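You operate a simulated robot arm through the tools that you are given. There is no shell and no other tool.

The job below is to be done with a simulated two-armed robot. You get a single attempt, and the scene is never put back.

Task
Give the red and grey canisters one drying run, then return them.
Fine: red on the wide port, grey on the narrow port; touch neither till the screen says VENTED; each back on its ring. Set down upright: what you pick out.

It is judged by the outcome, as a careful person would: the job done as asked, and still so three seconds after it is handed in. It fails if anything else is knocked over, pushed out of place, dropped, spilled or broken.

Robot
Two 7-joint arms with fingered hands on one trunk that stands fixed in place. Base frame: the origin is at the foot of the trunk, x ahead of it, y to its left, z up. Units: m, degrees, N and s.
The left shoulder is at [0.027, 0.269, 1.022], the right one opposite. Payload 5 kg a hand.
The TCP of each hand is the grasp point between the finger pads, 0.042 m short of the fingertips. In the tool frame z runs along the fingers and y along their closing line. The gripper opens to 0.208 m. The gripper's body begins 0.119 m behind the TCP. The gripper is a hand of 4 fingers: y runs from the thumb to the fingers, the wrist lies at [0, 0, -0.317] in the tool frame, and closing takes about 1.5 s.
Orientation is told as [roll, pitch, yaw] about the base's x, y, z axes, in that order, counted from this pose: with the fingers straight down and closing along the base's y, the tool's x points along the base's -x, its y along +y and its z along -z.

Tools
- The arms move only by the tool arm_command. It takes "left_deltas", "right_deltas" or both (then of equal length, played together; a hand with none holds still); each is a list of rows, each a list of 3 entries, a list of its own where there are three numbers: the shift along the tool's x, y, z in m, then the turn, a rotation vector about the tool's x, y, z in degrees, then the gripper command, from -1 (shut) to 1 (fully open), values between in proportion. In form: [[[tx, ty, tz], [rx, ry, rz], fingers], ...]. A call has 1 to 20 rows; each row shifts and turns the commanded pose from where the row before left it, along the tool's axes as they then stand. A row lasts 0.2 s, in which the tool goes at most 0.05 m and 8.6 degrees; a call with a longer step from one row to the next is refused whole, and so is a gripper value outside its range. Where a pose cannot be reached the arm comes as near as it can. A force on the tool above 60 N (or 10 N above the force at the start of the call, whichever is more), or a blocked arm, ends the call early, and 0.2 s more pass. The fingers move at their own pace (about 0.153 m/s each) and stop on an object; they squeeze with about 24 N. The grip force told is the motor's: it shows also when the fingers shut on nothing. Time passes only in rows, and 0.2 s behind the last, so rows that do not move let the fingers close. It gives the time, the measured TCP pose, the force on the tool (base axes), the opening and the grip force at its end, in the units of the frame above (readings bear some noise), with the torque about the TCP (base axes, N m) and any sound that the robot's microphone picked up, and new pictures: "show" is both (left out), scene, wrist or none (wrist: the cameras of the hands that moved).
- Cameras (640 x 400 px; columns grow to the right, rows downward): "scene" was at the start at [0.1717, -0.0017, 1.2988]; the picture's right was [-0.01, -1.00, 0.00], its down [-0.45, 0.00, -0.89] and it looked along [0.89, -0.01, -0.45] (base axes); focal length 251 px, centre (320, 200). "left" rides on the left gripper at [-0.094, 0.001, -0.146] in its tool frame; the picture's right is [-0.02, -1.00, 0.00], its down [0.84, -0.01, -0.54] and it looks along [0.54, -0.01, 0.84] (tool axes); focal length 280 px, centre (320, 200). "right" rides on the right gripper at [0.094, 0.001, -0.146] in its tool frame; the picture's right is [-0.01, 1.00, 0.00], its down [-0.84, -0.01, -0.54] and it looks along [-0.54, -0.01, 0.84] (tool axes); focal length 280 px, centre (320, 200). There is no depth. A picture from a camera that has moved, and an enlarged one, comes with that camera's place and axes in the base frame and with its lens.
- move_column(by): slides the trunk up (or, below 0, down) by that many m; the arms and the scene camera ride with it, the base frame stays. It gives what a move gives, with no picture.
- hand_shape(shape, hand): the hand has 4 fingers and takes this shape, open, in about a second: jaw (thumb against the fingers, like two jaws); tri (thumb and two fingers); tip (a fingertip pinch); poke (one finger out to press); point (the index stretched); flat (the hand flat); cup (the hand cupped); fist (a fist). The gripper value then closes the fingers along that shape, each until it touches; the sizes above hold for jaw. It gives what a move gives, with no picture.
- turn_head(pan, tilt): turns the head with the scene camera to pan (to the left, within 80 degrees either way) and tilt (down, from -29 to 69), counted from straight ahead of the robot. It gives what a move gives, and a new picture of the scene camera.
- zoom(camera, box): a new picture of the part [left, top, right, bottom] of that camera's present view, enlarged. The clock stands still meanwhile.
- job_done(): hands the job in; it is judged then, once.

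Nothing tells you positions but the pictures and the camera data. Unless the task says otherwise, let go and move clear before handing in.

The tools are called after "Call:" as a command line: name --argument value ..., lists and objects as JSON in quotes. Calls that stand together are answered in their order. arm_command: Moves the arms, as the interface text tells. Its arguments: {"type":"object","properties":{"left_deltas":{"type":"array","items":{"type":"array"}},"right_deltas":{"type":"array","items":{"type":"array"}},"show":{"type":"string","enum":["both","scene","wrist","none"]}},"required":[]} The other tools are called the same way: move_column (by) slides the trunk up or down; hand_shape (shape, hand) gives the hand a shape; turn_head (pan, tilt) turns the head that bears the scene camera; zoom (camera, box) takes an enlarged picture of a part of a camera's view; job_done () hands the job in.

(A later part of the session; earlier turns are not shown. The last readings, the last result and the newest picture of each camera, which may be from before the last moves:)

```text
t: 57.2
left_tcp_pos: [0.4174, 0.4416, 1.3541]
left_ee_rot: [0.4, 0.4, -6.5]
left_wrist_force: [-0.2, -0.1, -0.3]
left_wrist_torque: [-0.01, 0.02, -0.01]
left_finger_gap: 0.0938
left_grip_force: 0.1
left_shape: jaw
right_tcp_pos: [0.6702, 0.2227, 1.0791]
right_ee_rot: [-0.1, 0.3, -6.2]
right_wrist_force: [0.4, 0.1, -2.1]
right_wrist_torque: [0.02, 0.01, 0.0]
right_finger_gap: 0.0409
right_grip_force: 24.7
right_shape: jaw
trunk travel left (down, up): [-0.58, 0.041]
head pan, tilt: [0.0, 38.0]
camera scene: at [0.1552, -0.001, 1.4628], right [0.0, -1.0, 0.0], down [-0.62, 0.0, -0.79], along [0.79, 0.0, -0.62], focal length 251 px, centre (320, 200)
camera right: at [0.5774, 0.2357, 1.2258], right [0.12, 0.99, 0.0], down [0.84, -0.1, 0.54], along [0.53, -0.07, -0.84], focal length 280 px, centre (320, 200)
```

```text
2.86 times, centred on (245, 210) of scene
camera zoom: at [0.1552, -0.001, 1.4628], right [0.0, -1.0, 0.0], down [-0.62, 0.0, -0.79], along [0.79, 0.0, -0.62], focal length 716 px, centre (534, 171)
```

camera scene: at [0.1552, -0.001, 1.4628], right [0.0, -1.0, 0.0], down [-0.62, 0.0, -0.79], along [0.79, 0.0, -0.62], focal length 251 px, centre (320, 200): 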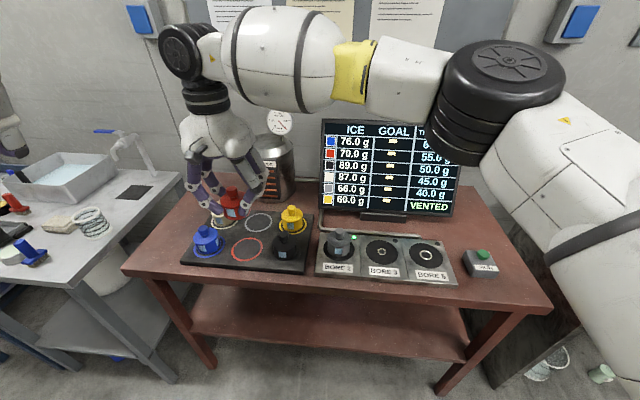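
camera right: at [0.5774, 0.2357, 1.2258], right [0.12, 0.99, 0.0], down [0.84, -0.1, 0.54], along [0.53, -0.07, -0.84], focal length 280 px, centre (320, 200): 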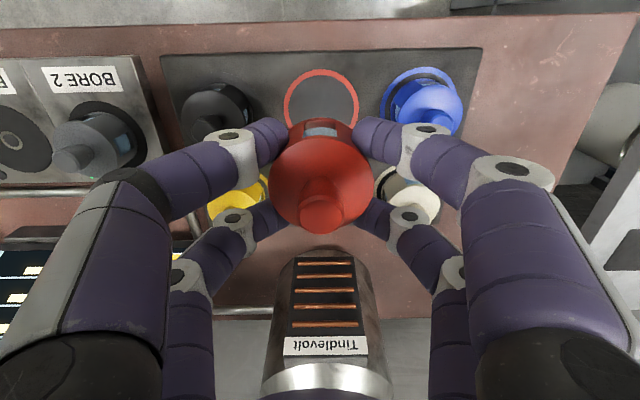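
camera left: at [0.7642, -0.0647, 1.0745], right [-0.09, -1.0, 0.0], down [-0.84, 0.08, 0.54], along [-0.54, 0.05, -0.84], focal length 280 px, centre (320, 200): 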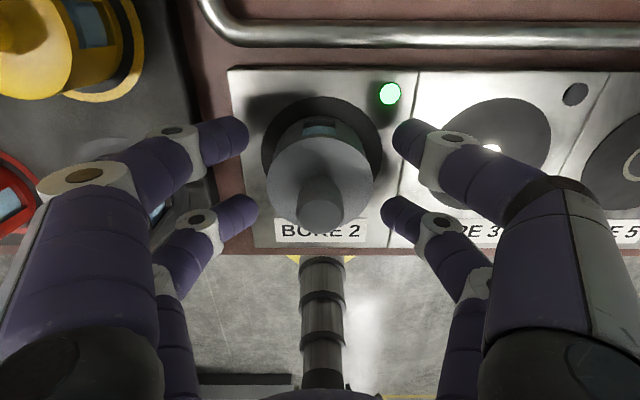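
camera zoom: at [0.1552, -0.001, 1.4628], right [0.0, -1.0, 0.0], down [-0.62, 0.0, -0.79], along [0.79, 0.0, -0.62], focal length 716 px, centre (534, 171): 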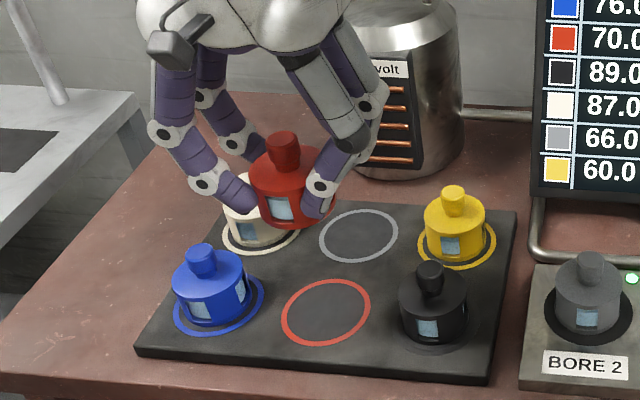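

Red is lifted upright, all neighbours are undisturbed, and red's ring is at (0.670, 0.223). I'm carrying it to BORE 5.

Call:
arm_command --right_deltas '[[[-0.0009, -0.015, 0], [0, 0, 0], -1], [[-0.0018, -0.0291, 0], [0, 0, 0], -1], [[-0.0018, -0.0291, 0], [0, 0, 0], -1], [[-0.0018, -0.0291, 0], [0, 0, 0], -1], [[-0.0018, -0.0291, 0], [0, 0, 0], -1], [[-0.0018, -0.0291, 0], [0, 0, 0], -1], [[-0.0018, -0.0291, 0], [0, 0, 0], -1], [[-0.0018, -0.0291, 0], [0, 0, 0], -1], [[-0.0018, -0.0291, 0], [0, 0, 0], -1], [[-0.0018, -0.0291, 0], [0, 0, 0], -1], [[-0.0018, -0.0291, 0], [0, 0, 0], -1], [[-0.0018, -0.0291, 0], [0, 0, 0], -1], [[-0.0018, -0.0291, 0], [0, 0, 0], -1], [[-0.0018, -0.0291, 0], [0, 0, 0], -1], [[-0.0018, -0.0291, 0], [0, 0, 0], -1], [[-0.0018, -0.0291, 0], [0, 0, 0], -1], [[-0.0018, -0.0291, 0], [0, 0, 0], -1], [[-0.0018, -0.0291, 0], [0, 0, 0], -1], [[-0.0018, -0.0291, 0], [0, 0, 0], -1], [[0, 0, 0], [0, 0, 0], -1]]' --show "both"

Call:
zoom --camera "scene" --box '[340, 170, 510, 290]'

Call:
zoom --camera "right" --box '[200, 20, 520, 220]'

```text
t: 61.5
left_tcp_pos: [0.4178, 0.4425, 1.3537]
left_ee_rot: [0.3, 0.4, -6.5]
left_wrist_force: [0.4, 1.0, 0.3]
left_wrist_torque: [-0.06, 0.0, -0.01]
left_finger_gap: 0.0939
left_grip_force: 0.1
left_shape: jaw
right_tcp_pos: [0.646, -0.314, 1.0809]
right_ee_rot: [-0.2, 0.1, -6.2]
right_wrist_force: [0.5, 0.6, -0.9]
right_wrist_torque: [-0.06, 0.02, 0.0]
right_finger_gap: 0.0402
right_grip_force: 24.4
right_shape: jaw
trunk travel left (down, up): [-0.58, 0.041]
head pan, tilt: [0.0, 38.0]
camera scene: at [0.155, -0.0003, 1.4629], right [0.0, -1.0, 0.0], down [-0.62, 0.0, -0.79], along [0.79, 0.0, -0.62], focal length 251 px, centre (320, 200)
camera right: at [0.5521, -0.3026, 1.2276], right [0.12, 0.99, 0.0], down [0.84, -0.1, 0.54], along [0.53, -0.07, -0.84], focal length 280 px, centre (320, 200)
```

scene: 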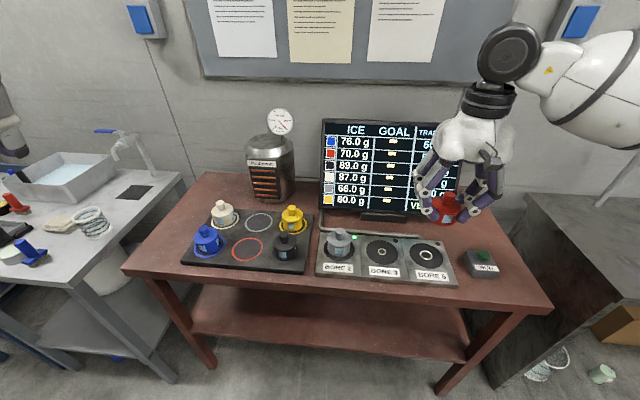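
right: 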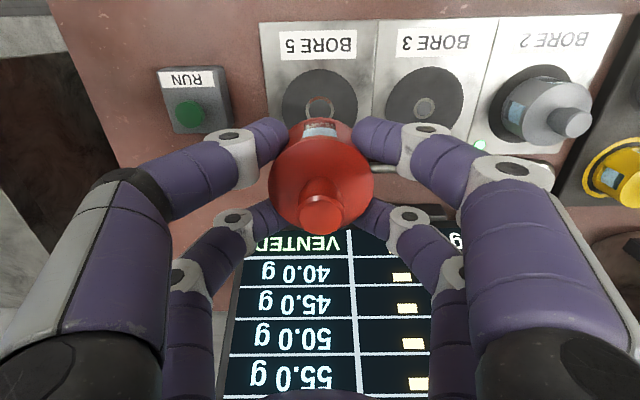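

```text
3.33 times, centred on (425, 230) of scene
camera zoom: at [0.155, -0.0003, 1.4629], right [0.0, -1.0, 0.0], down [-0.62, 0.0, -0.79], along [0.79, 0.0, -0.62], focal length 836 px, centre (-30, 100)
```

zoom: 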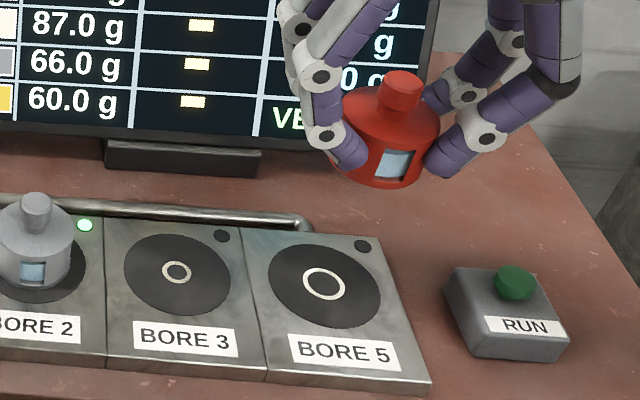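

```text
2.00 times, centred on (360, 120) of right
camera zoom: at [0.5521, -0.3026, 1.2276], right [0.12, 0.99, 0.0], down [0.84, -0.1, 0.54], along [0.53, -0.07, -0.84], focal length 561 px, centre (240, 360)
```

zoom: 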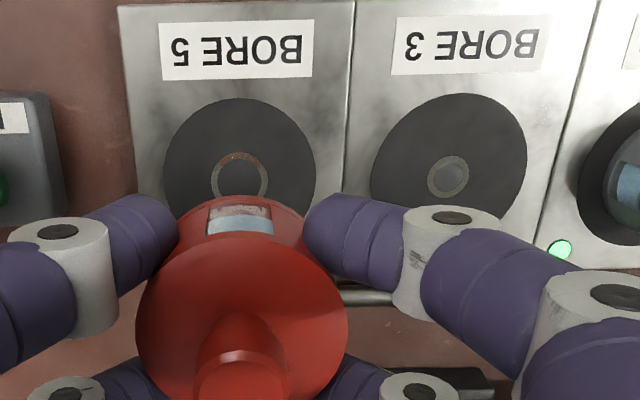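

BORE 5 is at about (0.646, -0.317). I'm lowering red toward it.

Call:
arm_command --right_deltas '[[[0, -0.0025, 0.018], [0, 0, 0], -1], [[0, 0, 0.022], [0, 0, 0], -1], [[0, 0, 0.022], [0, 0, 0], -1], [[0, 0, 0.022], [0, 0, 0], -1], [[0, 0, 0.022], [0, 0, 0], -1], [[0, 0, 0.018], [0, 0, 0], -1], [[0, 0, 0.012], [0, 0, 0], -1], [[0, 0, 0], [0, 0, 0], -1]]' --show "wrist"

Call:
zoom --camera "scene" --box '[380, 200, 480, 290]'

```text
t: 63.2
left_tcp_pos: [0.4164, 0.4418, 1.3544]
left_ee_rot: [0.4, 0.4, -6.5]
left_wrist_force: [0.5, 1.0, 0.9]
left_wrist_torque: [-0.06, 0.01, 0.01]
left_finger_gap: 0.0938
left_grip_force: 0.0
left_shape: jaw
right_tcp_pos: [0.643, -0.3189, 0.9457]
right_ee_rot: [-0.1, 0.3, -6.2]
right_wrist_force: [0.0, 0.6, -1.3]
right_wrist_torque: [-0.01, -0.02, -0.03]
right_finger_gap: 0.0405
right_grip_force: 24.4
right_shape: jaw
trunk travel left (down, up): [-0.58, 0.041]
head pan, tilt: [0.0, 38.0]
camera right: at [0.5502, -0.3047, 1.0921], right [0.12, 0.99, 0.0], down [0.84, -0.1, 0.54], along [0.53, -0.07, -0.84], focal length 280 px, centre (320, 200)
```

right: 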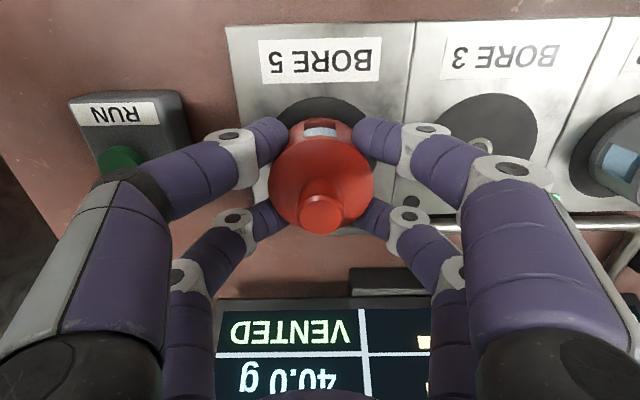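

```text
4.44 times, centred on (430, 245) of scene
camera zoom: at [0.1548, -0.001, 1.4629], right [0.0, -1.0, 0.0], down [-0.62, 0.0, -0.79], along [0.79, 0.0, -0.62], focal length 1114 px, centre (-169, 0)
```

zoom: 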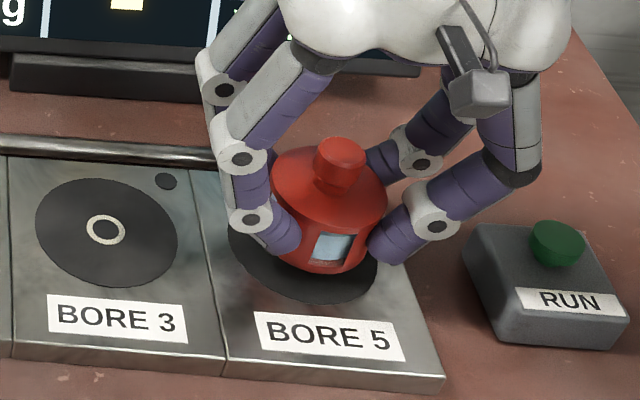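

Call:
arm_command --right_deltas '[[[-0.0019, 0.0012, 0.005], [0, 0, 0], -1], [[0, 0, 0.005], [0, 0, 0], -1], [[0, 0, 0.003], [0, 0, 0], -1], [[0, 0, 0], [0, 0, 0], -1]]' --show "none"

Call:
zoom --camera "scene" --box '[380, 200, 480, 290]'

Call:
zoom --camera "right" --box '[200, 20, 440, 220]'

```text
t: 64.2
left_tcp_pos: [0.4165, 0.4425, 1.3538]
left_ee_rot: [0.4, 0.4, -6.5]
left_wrist_force: [0.0, -0.3, -0.1]
left_wrist_torque: [0.02, -0.01, 0.01]
left_finger_gap: 0.0937
left_grip_force: 0.2
left_shape: jaw
right_tcp_pos: [0.6471, -0.3174, 0.9319]
right_ee_rot: [-0.1, 0.2, -6.2]
right_wrist_force: [-0.3, 0.2, -1.4]
right_wrist_torque: [0.03, 0.0, 0.0]
right_finger_gap: 0.0406
right_grip_force: 23.6
right_shape: jaw
trunk travel left (down, up): [-0.58, 0.041]
head pan, tilt: [0.0, 38.0]
```

```text
4.44 times, centred on (430, 245) of scene
camera zoom: at [0.1549, -0.0011, 1.4629], right [0.0, -1.0, 0.0], down [-0.62, 0.0, -0.79], along [0.79, 0.0, -0.62], focal length 1114 px, centre (-169, 0)
```

zoom: 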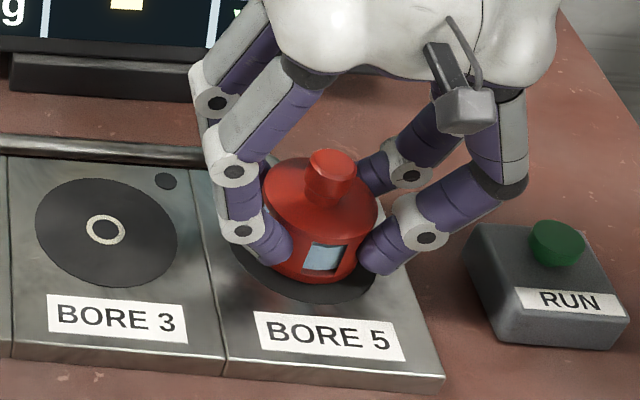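

```text
2.00 times, centred on (320, 120) of right
camera zoom: at [0.5531, -0.304, 1.0783], right [0.12, 0.99, 0.0], down [0.84, -0.1, 0.54], along [0.53, -0.07, -0.84], focal length 561 px, centre (320, 360)
```

zoom: 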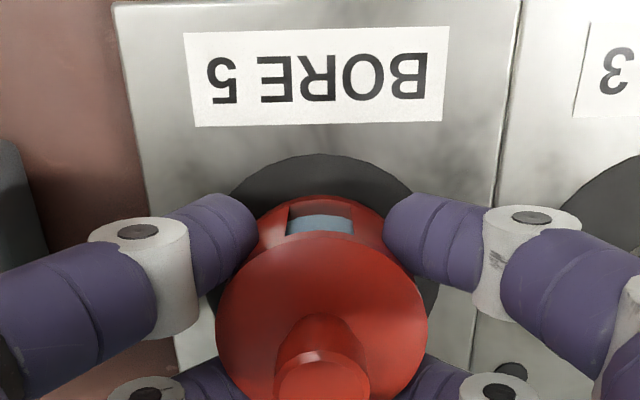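

Call:
arm_command --right_deltas '[[[0, 0, 0.002], [0, 0, 0], -1], [[0, 0, 0], [0, 0, 0], -1]]' --show "none"

```text
t: 64.8
left_tcp_pos: [0.4179, 0.4427, 1.3546]
left_ee_rot: [0.4, 0.4, -6.6]
left_wrist_force: [-0.9, 0.3, 0.0]
left_wrist_torque: [-0.04, 0.02, 0.02]
left_finger_gap: 0.0935
left_grip_force: 0.0
left_shape: jaw
right_tcp_pos: [0.6462, -0.3171, 0.9291]
right_ee_rot: [-0.2, 0.1, -6.2]
right_wrist_force: [0.9, 0.4, -1.1]
right_wrist_torque: [-0.02, -0.01, 0.01]
right_finger_gap: 0.0407
right_grip_force: 23.9
right_shape: jaw
trunk travel left (down, up): [-0.58, 0.041]
head pan, tilt: [0.0, 38.0]
```

Call:
arm_command --right_deltas '[[[0, 0, 0.0015], [0, 0, 0], -1], [[0, 0, 0], [0, 0, 0], -1]]' --show "none"

Call:
zoom --camera "scene" --box '[380, 200, 480, 290]'

```text
t: 65.5
left_tcp_pos: [0.4176, 0.4414, 1.3547]
left_ee_rot: [0.5, 0.4, -6.5]
left_wrist_force: [-0.7, -0.6, 0.2]
left_wrist_torque: [-0.02, -0.03, 0.02]
left_finger_gap: 0.0936
left_grip_force: 0.0
left_shape: jaw
right_tcp_pos: [0.6469, -0.3175, 0.9281]
right_ee_rot: [-0.2, 0.0, -6.3]
right_wrist_force: [2.5, -0.7, 10.7]
right_wrist_torque: [-0.13, 0.05, 0.02]
right_finger_gap: 0.0407
right_grip_force: 24.0
right_shape: jaw
trunk travel left (down, up): [-0.58, 0.041]
head pan, tilt: [0.0, 38.0]
```

```text
4.44 times, centred on (430, 245) of scene
camera zoom: at [0.1546, -0.0009, 1.463], right [0.0, -1.0, 0.0], down [-0.62, 0.0, -0.79], along [0.79, 0.0, -0.62], focal length 1114 px, centre (-169, 0)
```

zoom: 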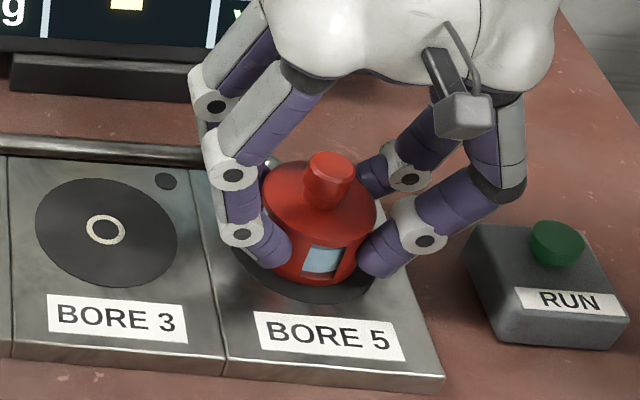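

Contact is made on BORE 5 (about 10 N). I'm releasing gently.

Call:
arm_command --right_deltas '[[[0, 0, 0], [0, 0, 0], -0.4], [[0, 0, 0], [0, 0, 0], -0.2], [[0, 0, 0], [0, 0, 0], -0.1], [[0, 0, 0], [0, 0, 0], -0.1], [[0, 0, 0], [0, 0, 0], -0.1]]' --show "wrist"

Call:
zoom --camera "scene" --box '[300, 200, 500, 300]'

```text
t: 66.7
left_tcp_pos: [0.4187, 0.443, 1.354]
left_ee_rot: [0.4, 0.3, -6.4]
left_wrist_force: [0.4, -0.9, -0.2]
left_wrist_torque: [0.01, 0.02, -0.02]
left_finger_gap: 0.0936
left_grip_force: 0.0
left_shape: jaw
right_tcp_pos: [0.6459, -0.317, 0.9281]
right_ee_rot: [-0.1, 0.1, -6.2]
right_wrist_force: [0.0, -0.1, 0.0]
right_wrist_torque: [-0.02, 0.02, -0.02]
right_finger_gap: 0.0932
right_grip_force: 0.0
right_shape: jaw
trunk travel left (down, up): [-0.58, 0.041]
head pan, tilt: [0.0, 38.0]
camera right: at [0.5528, -0.304, 1.0744], right [0.12, 0.99, 0.0], down [0.84, -0.1, 0.54], along [0.53, -0.07, -0.84], focal length 280 px, centre (320, 200)
```

right: 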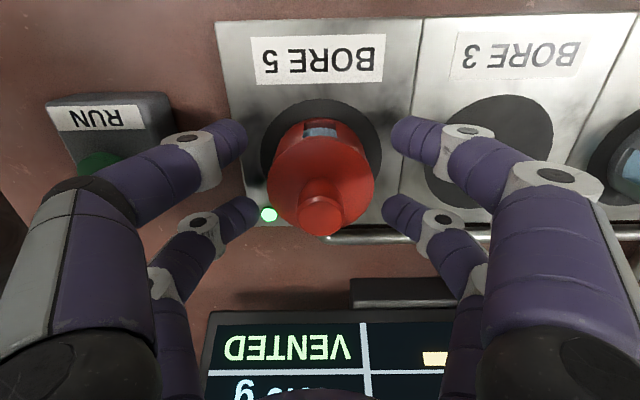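

```text
3.20 times, centred on (400, 250) of scene
camera zoom: at [0.155, -0.0011, 1.4629], right [0.0, -1.0, 0.0], down [-0.62, 0.0, -0.79], along [0.79, 0.0, -0.62], focal length 802 px, centre (64, 40)
```

zoom: 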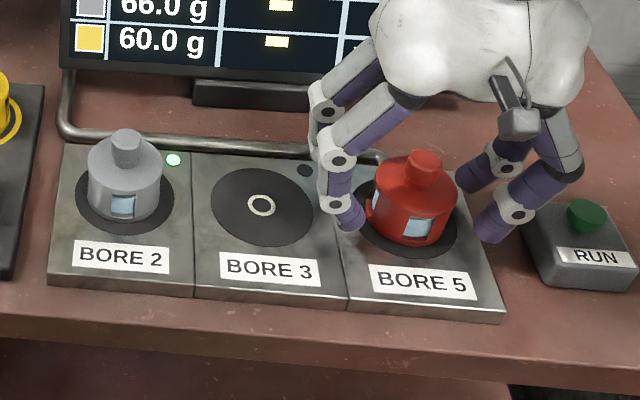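

Both canisters are seated with green lights on BORE 2 and BORE 5. I'll raise the right hand clear, then shape it to press RUN.

Call:
arm_command --right_deltas '[[[0, 0, -0.015], [0, 0, 0], -0.1], [[0, 0, -0.025], [0, 0, 0], -0.1], [[0, 0, -0.035], [0, 0, 0], -0.1], [[0, 0, -0.04], [0, 0, 0], -0.1], [[0, 0, -0.04], [0, 0, 0], -0.1], [[0, 0, -0.035], [0, 0, 0], -0.1], [[0.004, -0.03, 0], [0, 0, 0], -0.1], [[0.004, -0.03, 0], [0, 0, 0], -0.1], [[0.004, -0.03, 0], [0, 0, 0], -0.1], [[0.004, -0.03, 0], [0, 0, 0], -0.1], [[0.004, -0.03, 0], [0, 0, 0], -0.1], [[0, 0, 0], [0, 0, -6.2], -0.1], [[0, 0, 0], [0, 0, 0], -0.1]]' --show "none"

Call:
hand_shape --hand "right" --shape "poke"

Call:
arm_command --right_deltas '[[[0, 0, 0], [0, 0, 0], -1], [[0, 0, 0], [0, 0, 0], -1], [[0, 0, 0], [0, 0, 0], -1], [[0, 0, 0], [0, 0, 0], -1], [[0, 0, 0], [0, 0, 0], -1], [[0, 0, 0], [0, 0, 0], -1]]' --show "both"

```text
t: 69.5
left_tcp_pos: [0.4176, 0.4408, 1.3552]
left_ee_rot: [0.4, 0.3, -6.6]
left_wrist_force: [0.1, 1.1, -0.2]
left_wrist_torque: [0.09, -0.03, 0.01]
left_finger_gap: 0.0935
left_grip_force: 0.0
left_shape: jaw
right_tcp_pos: [0.6103, -0.4652, 1.1189]
right_ee_rot: [0.1, 0.1, 0.0]
right_wrist_force: [0.1, -0.9, -0.3]
right_wrist_torque: [0.09, -0.09, -0.02]
right_finger_gap: 0.0934
right_grip_force: 0.1
right_shape: jaw
trunk travel left (down, up): [-0.58, 0.041]
head pan, tilt: [0.0, 38.0]
```

```text
t: 70.3
left_tcp_pos: [0.417, 0.4413, 1.354]
left_ee_rot: [0.4, 0.5, -6.5]
left_wrist_force: [0.5, 0.8, 0.5]
left_wrist_torque: [0.01, 0.01, 0.02]
left_finger_gap: 0.0937
left_grip_force: 0.0
left_shape: jaw
right_tcp_pos: [0.6105, -0.4645, 1.1189]
right_ee_rot: [0.0, 0.2, 0.1]
right_wrist_force: [-0.5, 0.7, 0.1]
right_wrist_torque: [-0.01, 0.04, 0.01]
right_finger_gap: 0.0
right_grip_force: 0.1
right_shape: poke
trunk travel left (down, up): [-0.58, 0.041]
head pan, tilt: [0.0, 38.0]
```

```text
t: 71.8
left_tcp_pos: [0.4175, 0.4399, 1.3547]
left_ee_rot: [0.4, 0.4, -6.6]
left_wrist_force: [0.3, 0.6, 1.2]
left_wrist_torque: [0.03, 0.02, 0.01]
left_finger_gap: 0.0933
left_grip_force: 0.0
left_shape: jaw
right_tcp_pos: [0.61, -0.4637, 1.1179]
right_ee_rot: [0.0, 0.1, 0.0]
right_wrist_force: [0.3, 0.7, -0.1]
right_wrist_torque: [-0.02, 0.0, -0.02]
right_finger_gap: 0.0
right_grip_force: 0.1
right_shape: poke
trunk travel left (down, up): [-0.58, 0.041]
head pan, tilt: [0.0, 38.0]
camera scene: at [0.1549, -0.0011, 1.4629], right [0.0, -1.0, 0.0], down [-0.62, 0.0, -0.79], along [0.79, 0.0, -0.62], focal length 251 px, centre (320, 200)
camera right: at [0.5164, -0.4608, 1.2654], right [0.02, 1.0, 0.0], down [0.84, -0.01, 0.54], along [0.54, -0.01, -0.84], focal length 280 px, centre (320, 200)
```

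scene: 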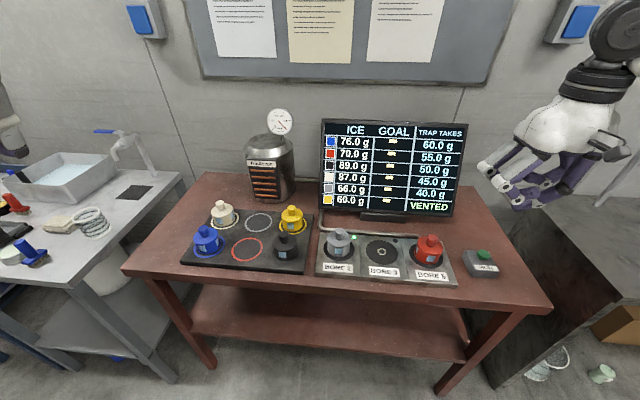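
right: 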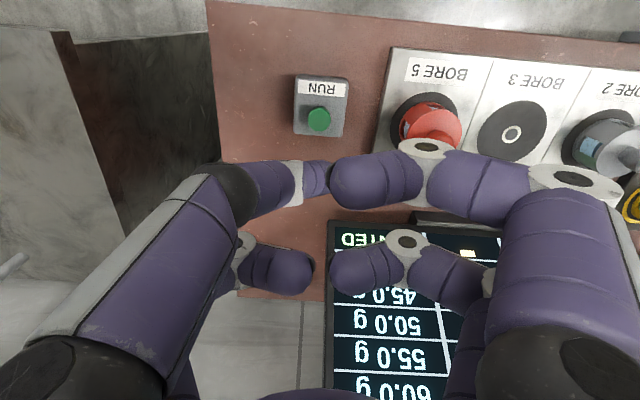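

Call:
arm_command --right_deltas '[[[0, 0, 0], [0, 0, 0], 1], [[0, 0, 0], [0, 0, 0], 1], [[0, 0, 0], [0, 0, 0], 1], [[0, 0, 0], [0, 0, 0], 1], [[0, 0, 0], [0, 0, 0], 1], [[0, 0, 0], [0, 0, 0], 1]]' --show "wrist"

Call:
zoom --camera "scene" --box '[450, 60, 640, 220]'

```text
t: 73.2
left_tcp_pos: [0.417, 0.442, 1.3546]
left_ee_rot: [0.5, 0.4, -6.5]
left_wrist_force: [0.3, -0.4, -0.1]
left_wrist_torque: [0.01, 0.01, 0.0]
left_finger_gap: 0.094
left_grip_force: 0.1
left_shape: jaw
right_tcp_pos: [0.6101, -0.4635, 1.1178]
right_ee_rot: [0.0, 0.1, 0.0]
right_wrist_force: [0.3, 1.0, 0.5]
right_wrist_torque: [-0.01, 0.02, 0.05]
right_finger_gap: 0.0002
right_grip_force: 0.1
right_shape: poke
trunk travel left (down, up): [-0.58, 0.041]
head pan, tilt: [0.0, 38.0]
camera right: at [0.5164, -0.4608, 1.2654], right [0.02, 1.0, 0.0], down [0.84, -0.01, 0.54], along [0.54, -0.01, -0.84], focal length 280 px, centre (320, 200)
```

right: 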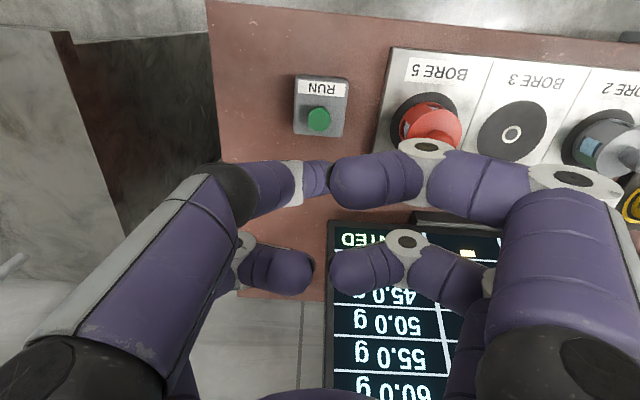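

```text
2.50 times, centred on (545, 140) of scene
camera zoom: at [0.1549, -0.0011, 1.4629], right [0.0, -1.0, 0.0], down [-0.62, 0.0, -0.79], along [0.79, 0.0, -0.62], focal length 627 px, centre (-242, 350)
```

zoom: 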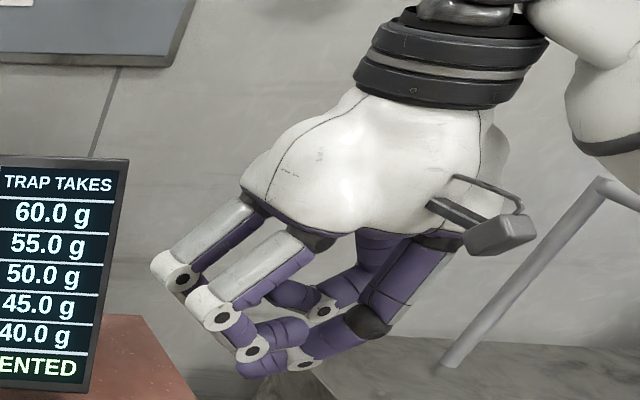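

Call:
hand_shape --hand "right" --shape "point"

Call:
arm_command --right_deltas '[[[0, 0, 0], [0, 0, 0], 1], [[0, 0, 0], [0, 0, 0], 1], [[0, 0, 0], [0, 0, 0], 1]]' --show "wrist"

Call:
zoom --camera "scene" --box '[450, 60, 640, 220]'

```text
t: 74.0
left_tcp_pos: [0.4177, 0.4422, 1.3548]
left_ee_rot: [0.5, 0.4, -6.4]
left_wrist_force: [0.3, 0.5, 0.2]
left_wrist_torque: [0.02, -0.04, -0.02]
left_finger_gap: 0.0934
left_grip_force: 0.0
left_shape: jaw
right_tcp_pos: [0.611, -0.4647, 1.119]
right_ee_rot: [0.0, 0.1, 0.0]
right_wrist_force: [-0.1, 0.4, -0.5]
right_wrist_torque: [-0.06, -0.04, 0.05]
right_finger_gap: 0.2016
right_grip_force: 0.1
right_shape: point
trunk travel left (down, up): [-0.58, 0.041]
head pan, tilt: [0.0, 38.0]
```

```text
t: 74.8
left_tcp_pos: [0.4162, 0.4414, 1.3541]
left_ee_rot: [0.3, 0.5, -6.5]
left_wrist_force: [-0.7, -0.5, 0.5]
left_wrist_torque: [0.02, 0.0, -0.02]
left_finger_gap: 0.0935
left_grip_force: 0.1
left_shape: jaw
right_tcp_pos: [0.6099, -0.4644, 1.1189]
right_ee_rot: [0.0, 0.1, 0.0]
right_wrist_force: [0.2, 0.2, 0.3]
right_wrist_torque: [-0.05, -0.03, -0.01]
right_finger_gap: 0.2018
right_grip_force: 0.1
right_shape: point
trunk travel left (down, up): [-0.58, 0.041]
head pan, tilt: [0.0, 38.0]
camera right: at [0.5164, -0.4608, 1.2654], right [0.02, 1.0, 0.0], down [0.84, -0.01, 0.54], along [0.54, -0.01, -0.84], focal length 280 px, centre (320, 200)
```

right: 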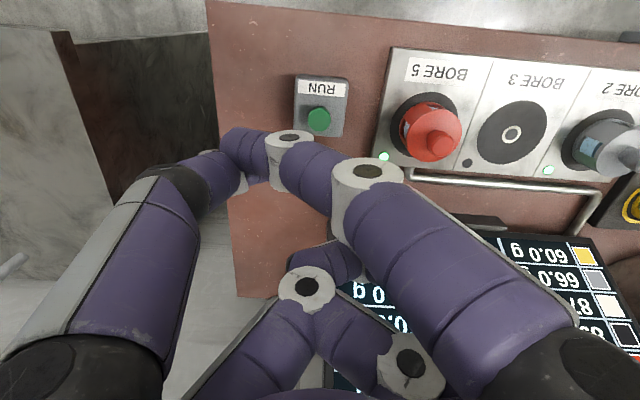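

```text
2.50 times, centred on (545, 140) of scene
camera zoom: at [0.1549, -0.0011, 1.4629], right [0.0, -1.0, 0.0], down [-0.62, 0.0, -0.79], along [0.79, 0.0, -0.62], focal length 627 px, centre (-242, 350)
```

zoom: 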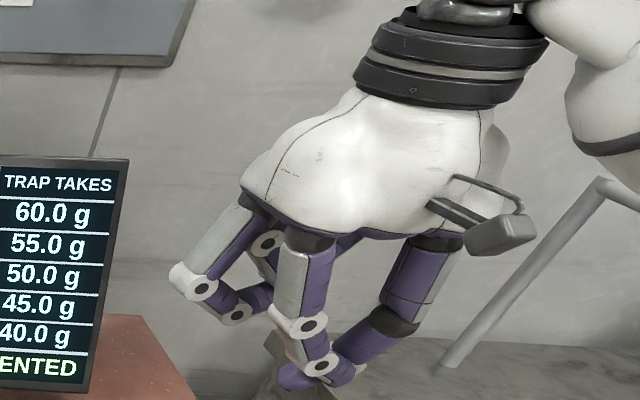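

Neither pointing shape gives a clean fingertip, so I'll use the jaw, closed. The near finger pair (offset about 0.03 m in x) can press the button squarely.

Call:
hand_shape --hand "right" --shape "jaw"

Call:
arm_command --right_deltas '[[[0, 0, 0], [0, 0, 0], -1], [[0, 0, 0], [0, 0, 0], -1], [[0, 0, 0], [0, 0, 0], -1], [[0, 0, 0], [0, 0, 0], -1], [[0, 0, 0], [0, 0, 0], -1], [[0, 0, 0], [0, 0, 0], -1], [[0, 0, 0], [0, 0, 0], -1], [[0, 0, 0], [0, 0, 0], -1]]' --show "wrist"

Call:
zoom --camera "scene" --box '[450, 60, 640, 220]'

Call:
zoom --camera "right" --box '[240, 60, 400, 160]'

```text
t: 75.8
left_tcp_pos: [0.4176, 0.4429, 1.3545]
left_ee_rot: [0.4, 0.5, -6.4]
left_wrist_force: [0.0, 0.8, -0.5]
left_wrist_torque: [0.02, 0.01, 0.02]
left_finger_gap: 0.0937
left_grip_force: 0.0
left_shape: jaw
right_tcp_pos: [0.6106, -0.4641, 1.1185]
right_ee_rot: [0.1, 0.1, 0.0]
right_wrist_force: [-0.4, 0.2, 0.6]
right_wrist_torque: [-0.02, 0.01, -0.02]
right_finger_gap: 0.2079
right_grip_force: 0.0
right_shape: jaw
trunk travel left (down, up): [-0.58, 0.041]
head pan, tilt: [0.0, 38.0]
```

```text
t: 77.5
left_tcp_pos: [0.4182, 0.4409, 1.353]
left_ee_rot: [0.4, 0.4, -6.5]
left_wrist_force: [0.1, -0.5, -0.4]
left_wrist_torque: [0.03, 0.01, -0.04]
left_finger_gap: 0.0937
left_grip_force: 0.1
left_shape: jaw
right_tcp_pos: [0.6097, -0.4635, 1.1188]
right_ee_rot: [0.0, 0.1, 0.1]
right_wrist_force: [-0.3, 0.1, -0.4]
right_wrist_torque: [0.0, 0.03, 0.0]
right_finger_gap: 0.0002
right_grip_force: 23.9
right_shape: jaw
trunk travel left (down, up): [-0.58, 0.041]
head pan, tilt: [0.0, 38.0]
camera right: at [0.5164, -0.4608, 1.2654], right [0.02, 1.0, 0.0], down [0.84, -0.01, 0.54], along [0.54, -0.01, -0.84], focal length 280 px, centre (320, 200)
```

right: 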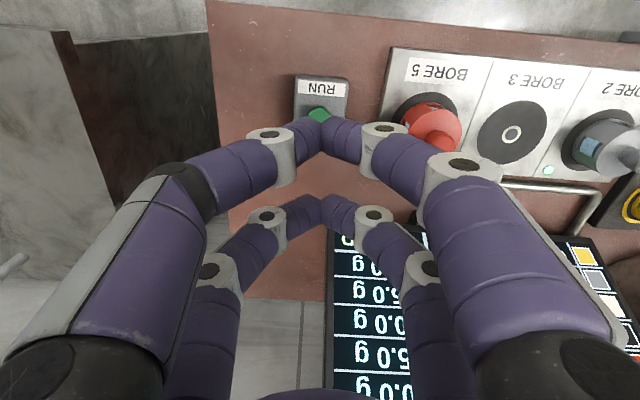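

```text
2.50 times, centred on (545, 140) of scene
camera zoom: at [0.1549, -0.0011, 1.4629], right [0.0, -1.0, 0.0], down [-0.62, 0.0, -0.79], along [0.79, 0.0, -0.62], focal length 627 px, centre (-242, 350)
```

zoom: 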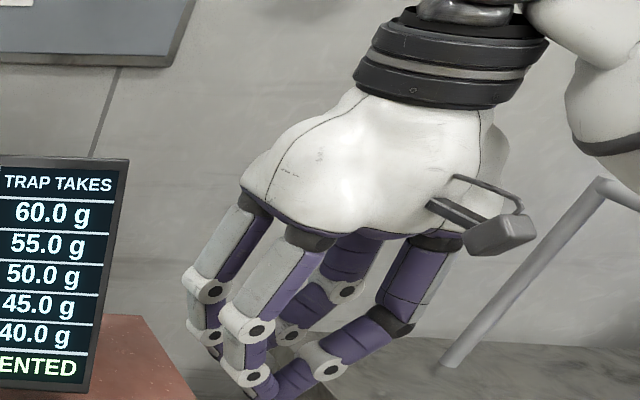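

```text
4.00 times, centred on (320, 110) of right
camera zoom: at [0.5164, -0.4608, 1.2654], right [0.02, 1.0, 0.0], down [0.84, -0.01, 0.54], along [0.54, -0.01, -0.84], focal length 1122 px, centre (320, 560)
```

zoom: 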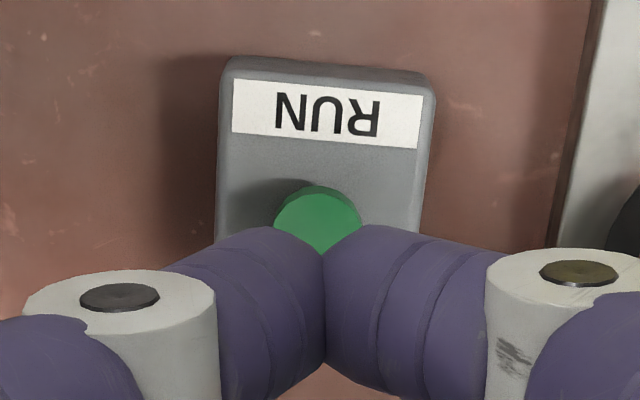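

The RUN button top is at about (0.623, -0.465, 0.905). I'm moving the closed near finger pair over it, stopping just above.

Call:
arm_command --right_deltas '[[[-0.0143, -0.0005, 0], [0, 0, 0], -1], [[-0.0143, -0.0005, 0], [0, 0, 0], -1], [[-0.0143, -0.0005, 0], [0, 0, 0], -1], [[0, 0, 0.03], [0, 0, 0], -1], [[0, 0, 0.03], [0, 0, 0], -1], [[0, 0, 0.03], [0, 0, 0], -1], [[0, 0, 0.03], [0, 0, 0], -1], [[0, 0, 0.022], [0, 0, 0], -1], [[0, 0, 0], [0, 0, 0], -1]]' --show "both"

Call:
zoom --camera "scene" --box '[400, 180, 540, 290]'

Call:
zoom --camera "right" --box '[240, 60, 400, 160]'

```text
t: 79.5
left_tcp_pos: [0.4162, 0.4417, 1.3545]
left_ee_rot: [0.4, 0.4, -6.5]
left_wrist_force: [0.1, 0.6, 0.9]
left_wrist_torque: [-0.03, -0.02, 0.01]
left_finger_gap: 0.0935
left_grip_force: 0.0
left_shape: jaw
right_tcp_pos: [0.654, -0.4648, 0.9785]
right_ee_rot: [-0.2, 0.1, 0.1]
right_wrist_force: [-0.1, 0.3, 0.6]
right_wrist_torque: [-0.04, 0.01, -0.02]
right_finger_gap: 0.0
right_grip_force: 23.8
right_shape: jaw
trunk travel left (down, up): [-0.58, 0.041]
head pan, tilt: [0.0, 38.0]
camera scene: at [0.1547, -0.0008, 1.463], right [0.0, -1.0, 0.0], down [-0.62, 0.0, -0.79], along [0.79, 0.0, -0.62], focal length 251 px, centre (320, 200)
camera right: at [0.5588, -0.4608, 1.1245], right [0.01, 1.0, 0.0], down [0.84, -0.01, 0.54], along [0.54, -0.01, -0.84], focal length 280 px, centre (320, 200)
```

scene: 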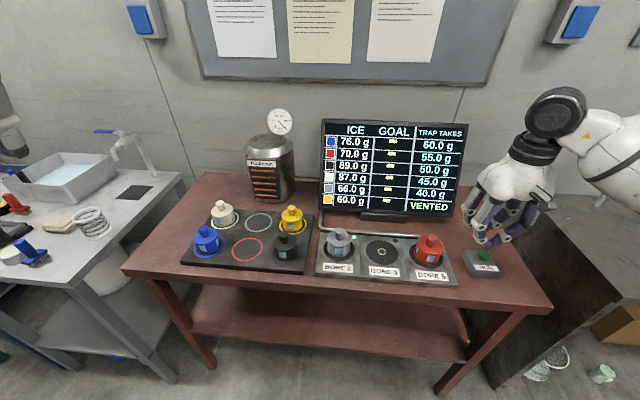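
right: 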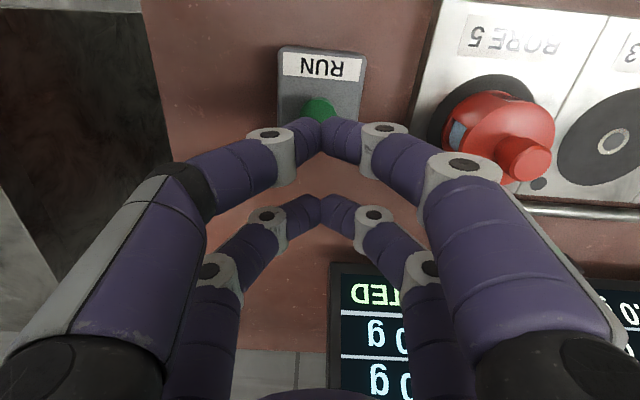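

```text
3.64 times, centred on (470, 235) of scene
camera zoom: at [0.1547, -0.0008, 1.463], right [0.0, -1.0, 0.0], down [-0.62, 0.0, -0.79], along [0.79, 0.0, -0.62], focal length 912 px, centre (-226, 73)
```

zoom: 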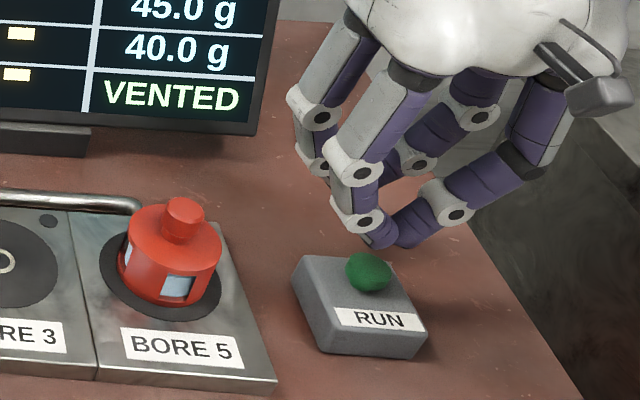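

```text
4.00 times, centred on (320, 110) of right
camera zoom: at [0.5588, -0.4608, 1.1245], right [0.01, 1.0, 0.0], down [0.84, -0.01, 0.54], along [0.54, -0.01, -0.84], focal length 1122 px, centre (320, 560)
```

zoom: 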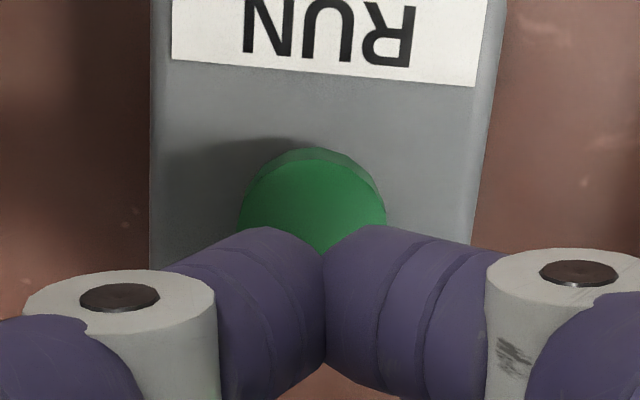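

Call:
arm_command --right_deltas '[[[0, -0.002, 0.012], [0, 0, 0], -1], [[0, 0, 0.012], [0, 0, 0], -1], [[0, 0, 0.003], [0, 0, 0], -1], [[0, 0, 0], [0, 0, 0], -1]]' --show "none"

Call:
zoom --camera "scene" --box '[400, 180, 540, 290]'

```text
t: 80.5
left_tcp_pos: [0.4162, 0.4417, 1.3542]
left_ee_rot: [0.4, 0.4, -6.5]
left_wrist_force: [0.1, -0.4, -0.8]
left_wrist_torque: [-0.01, -0.01, 0.01]
left_finger_gap: 0.0934
left_grip_force: 0.2
left_shape: jaw
right_tcp_pos: [0.6544, -0.4678, 0.9494]
right_ee_rot: [0.0, 0.1, -0.1]
right_wrist_force: [0.0, -0.1, 0.3]
right_wrist_torque: [0.03, 0.04, -0.04]
right_finger_gap: 0.0
right_grip_force: 24.0
right_shape: jaw
trunk travel left (down, up): [-0.58, 0.041]
head pan, tilt: [0.0, 38.0]
```

```text
3.64 times, centred on (470, 235) of scene
camera zoom: at [0.1549, -0.0011, 1.4629], right [0.0, -1.0, 0.0], down [-0.62, 0.0, -0.79], along [0.79, 0.0, -0.62], focal length 912 px, centre (-226, 73)
```

zoom: 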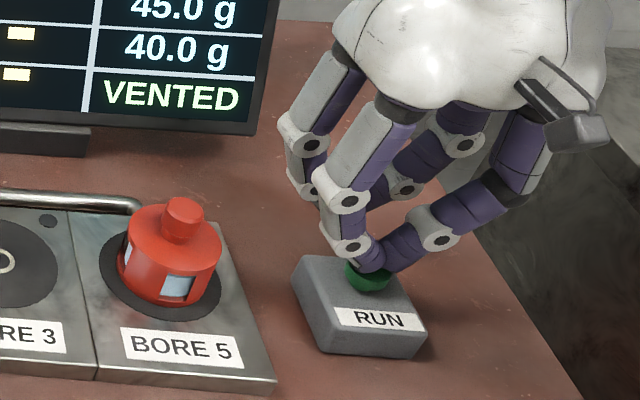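

The fingertips are right above the button. I'm pressing down in small steps while watching force, sound and the screen.

Call:
arm_command --right_deltas '[[[0, 0, 0.003], [0, 0, 0], -1], [[0, 0, 0.003], [0, 0, 0], -1]]' --show "none"

Call:
zoom --camera "scene" --box '[310, 110, 540, 290]'

```text
t: 81.2
left_tcp_pos: [0.417, 0.4421, 1.355]
left_ee_rot: [0.4, 0.4, -6.4]
left_wrist_force: [-0.1, 0.6, 0.9]
left_wrist_torque: [0.02, 0.03, -0.02]
left_finger_gap: 0.094
left_grip_force: 0.0
left_shape: jaw
right_tcp_pos: [0.654, -0.4681, 0.9432]
right_ee_rot: [0.0, 0.1, 0.0]
right_wrist_force: [1.2, 0.8, 4.9]
right_wrist_torque: [0.02, 0.07, 0.05]
right_finger_gap: 0.0001
right_grip_force: 23.8
right_shape: jaw
trunk travel left (down, up): [-0.58, 0.041]
head pan, tilt: [0.0, 38.0]
heard: click
```

```text
2.22 times, centred on (425, 200) of scene
camera zoom: at [0.1548, -0.001, 1.463], right [0.0, -1.0, 0.0], down [-0.62, 0.0, -0.79], along [0.79, 0.0, -0.62], focal length 557 px, centre (87, 200)
```

zoom: 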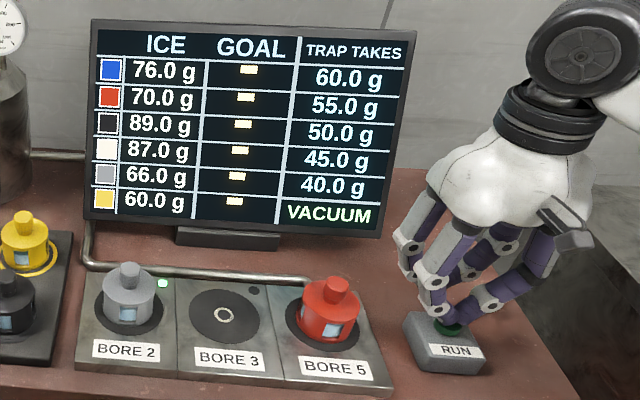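

A click was heard and the screen now says VACUUM, so the run has started. I'm lifting the hand straight off the button and will wait without touching anything.

Call:
arm_command --right_deltas '[[[0, 0, -0.02], [0, 0, 0], -1], [[0, 0, -0.035], [0, 0, 0], -1], [[0, 0, -0.04], [0, 0, 0], -1], [[0, 0, -0.04], [0, 0, 0], -1], [[0, 0, -0.04], [0, 0, 0], -1], [[0.01, -0.03, 0], [0, 0, 0], -1], [[0.01, -0.03, 0], [0, 0, 0], -1], [[0.01, -0.03, 0], [0, 0, 0], -1], [[0, 0, 0], [0, 0, 0], -1]]' --show "scene"

Call:
zoom --camera "scene" --box '[240, 90, 500, 290]'

```text
t: 83.2
left_tcp_pos: [0.4176, 0.4433, 1.3546]
left_ee_rot: [0.3, 0.5, -6.5]
left_wrist_force: [0.4, 0.2, -0.1]
left_wrist_torque: [-0.17, 0.05, 0.0]
left_finger_gap: 0.0935
left_grip_force: 0.0
left_shape: jaw
right_tcp_pos: [0.6243, -0.5542, 1.1202]
right_ee_rot: [-0.1, 0.1, 0.0]
right_wrist_force: [-0.3, 0.7, 0.0]
right_wrist_torque: [-0.15, -0.03, 0.0]
right_finger_gap: 0.0
right_grip_force: 23.9
right_shape: jaw
trunk travel left (down, up): [-0.58, 0.041]
head pan, tilt: [0.0, 38.0]
camera scene: at [0.1549, 0.0004, 1.4628], right [0.0, -1.0, 0.0], down [-0.62, 0.0, -0.79], along [0.79, 0.0, -0.62], focal length 251 px, centre (320, 200)
```

scene: 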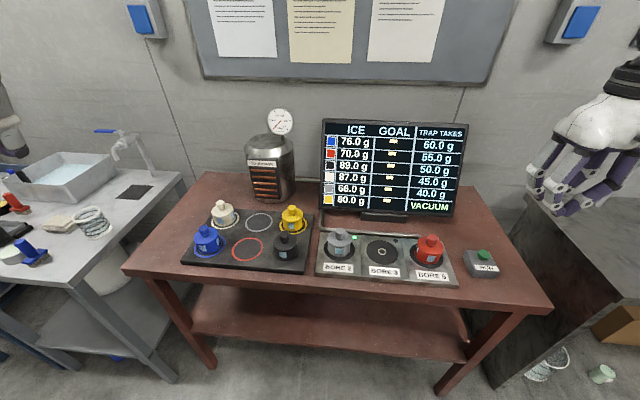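

```text
2.00 times, centred on (370, 190) of scene
camera zoom: at [0.1549, 0.0004, 1.4628], right [0.0, -1.0, 0.0], down [-0.62, 0.0, -0.79], along [0.79, 0.0, -0.62], focal length 501 px, centre (220, 220)
```

zoom: 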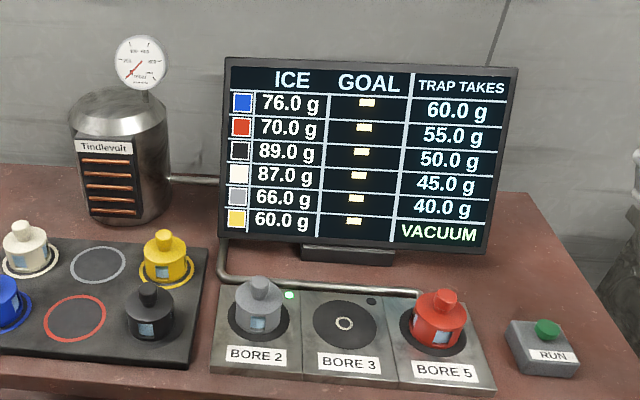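

Vacuum is running and the gauge is at zero. I'll wait with both hands still.

Call:
arm_command --right_deltas '[[[0, 0, 0], [0, 0, 0], -0.5], [[0, 0, 0], [0, 0, 0], -0.1], [[0, 0, 0], [0, 0, 0], -0.1], [[0, 0, 0], [0, 0, 0], -0.1], [[0, 0, 0], [0, 0, 0], -0.1], [[0, 0, 0], [0, 0, 0], -0.1], [[0, 0, 0], [0, 0, 0], -0.1], [[0, 0, 0], [0, 0, 0], -0.1], [[0, 0, 0], [0, 0, 0], -0.1], [[0, 0, 0], [0, 0, 0], -0.1], [[0, 0, 0], [0, 0, 0], -0.1], [[0, 0, 0], [0, 0, 0], -0.1], [[0, 0, 0], [0, 0, 0], -0.1], [[0, 0, 0], [0, 0, 0], -0.1], [[0, 0, 0], [0, 0, 0], -0.1], [[0, 0, 0], [0, 0, 0], -0.1], [[0, 0, 0], [0, 0, 0], -0.1], [[0, 0, 0], [0, 0, 0], -0.1], [[0, 0, 0], [0, 0, 0], -0.1], [[0, 0, 0], [0, 0, 0], -0.1]]' --show "none"

Call:
zoom --camera "scene" --box '[240, 90, 500, 290]'

```text
t: 87.3
left_tcp_pos: [0.4167, 0.4415, 1.3545]
left_ee_rot: [0.4, 0.4, -6.5]
left_wrist_force: [1.0, -0.4, -0.6]
left_wrist_torque: [0.01, 0.01, 0.0]
left_finger_gap: 0.0938
left_grip_force: 0.2
left_shape: jaw
right_tcp_pos: [0.6226, -0.5554, 1.1185]
right_ee_rot: [0.1, 0.1, -0.1]
right_wrist_force: [0.0, -0.1, -0.5]
right_wrist_torque: [0.02, -0.02, 0.02]
right_finger_gap: 0.0928
right_grip_force: 0.1
right_shape: jaw
trunk travel left (down, up): [-0.58, 0.041]
head pan, tilt: [0.0, 38.0]
```

```text
2.00 times, centred on (370, 190) of scene
camera zoom: at [0.1549, -0.0011, 1.4629], right [0.0, -1.0, 0.0], down [-0.62, 0.0, -0.79], along [0.79, 0.0, -0.62], focal length 501 px, centre (220, 220)
```

zoom: 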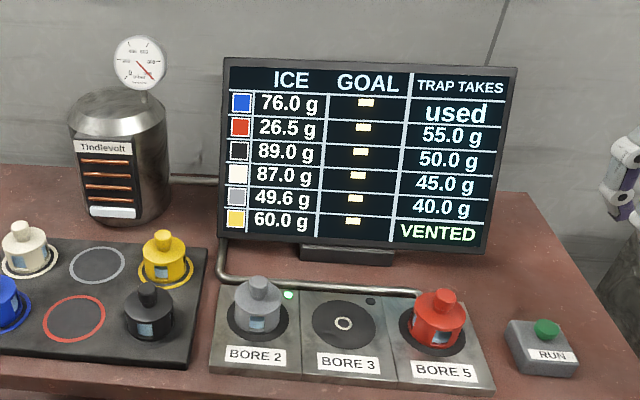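

The screen says VENTED: red went from 70.0 to 26.5 g and grey from 66.0 to 49.6 g, and the run is complete. Now I'm bringing the right hand back over red on BORE 5.

Call:
arm_command --right_deltas '[[[-0.0033, 0.034, 0], [0, 0, 0], -0.1], [[-0.0033, 0.034, 0], [0, 0, 0], -0.1], [[-0.0033, 0.034, 0], [0, 0, 0], -0.1], [[-0.0033, 0.034, 0], [0, 0, 0], -0.1], [[-0.0033, 0.034, 0], [0, 0, 0], -0.1], [[-0.0033, 0.034, 0], [0, 0, 0], -0.1], [[-0.0033, 0.034, 0], [0, 0, 0], -0.1], [[0, 0, 0.015], [0, 0, 6.2], -0.18], [[0, 0, 0], [0, 0, 0], -0.18]]' --show "wrist"

Call:
zoom --camera "right" --box '[200, 20, 440, 170]'

Call:
zoom --camera "scene" --box '[310, 110, 540, 290]'

```text
t: 89.3
left_tcp_pos: [0.4178, 0.443, 1.3534]
left_ee_rot: [0.2, 0.3, -6.5]
left_wrist_force: [-0.2, 0.9, 0.2]
left_wrist_torque: [-0.11, -0.01, -0.01]
left_finger_gap: 0.0936
left_grip_force: 0.1
left_shape: jaw
right_tcp_pos: [0.6476, -0.3205, 1.1029]
right_ee_rot: [-0.1, 0.1, -6.2]
right_wrist_force: [-1.2, 0.8, 0.2]
right_wrist_torque: [-0.08, -0.01, 0.05]
right_finger_gap: 0.0859
right_grip_force: 0.1
right_shape: jaw
trunk travel left (down, up): [-0.58, 0.041]
head pan, tilt: [0.0, 38.0]
camera right: at [0.5529, -0.3064, 1.2503], right [0.12, 0.99, 0.0], down [0.84, -0.1, 0.54], along [0.53, -0.07, -0.84], focal length 280 px, centre (320, 200)
```

right: 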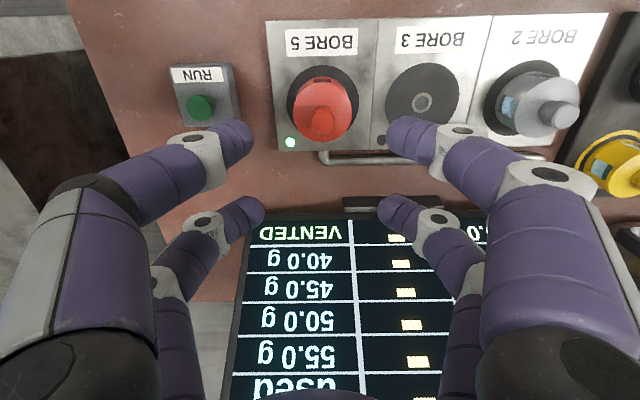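

```text
2.67 times, centred on (320, 95) of right
camera zoom: at [0.5529, -0.3064, 1.2503], right [0.12, 0.99, 0.0], down [0.84, -0.1, 0.54], along [0.53, -0.07, -0.84], focal length 748 px, centre (320, 480)
```

zoom: 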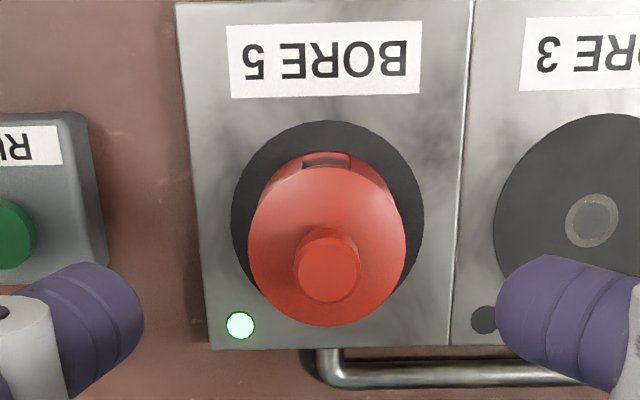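

```text
2.22 times, centred on (425, 200) of scene
camera zoom: at [0.1548, 0.0, 1.4629], right [0.0, -1.0, 0.0], down [-0.62, 0.0, -0.79], along [0.79, 0.0, -0.62], focal length 557 px, centre (87, 200)
```

zoom: 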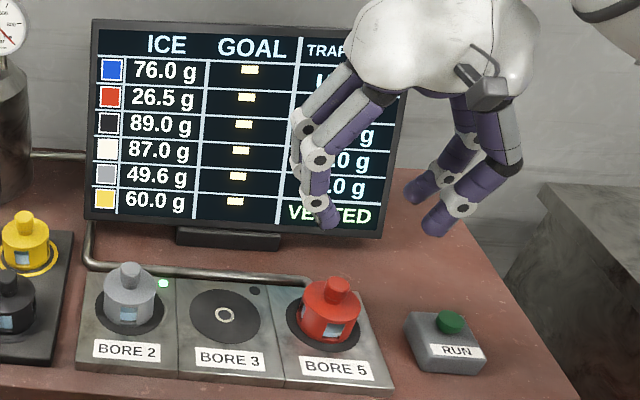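

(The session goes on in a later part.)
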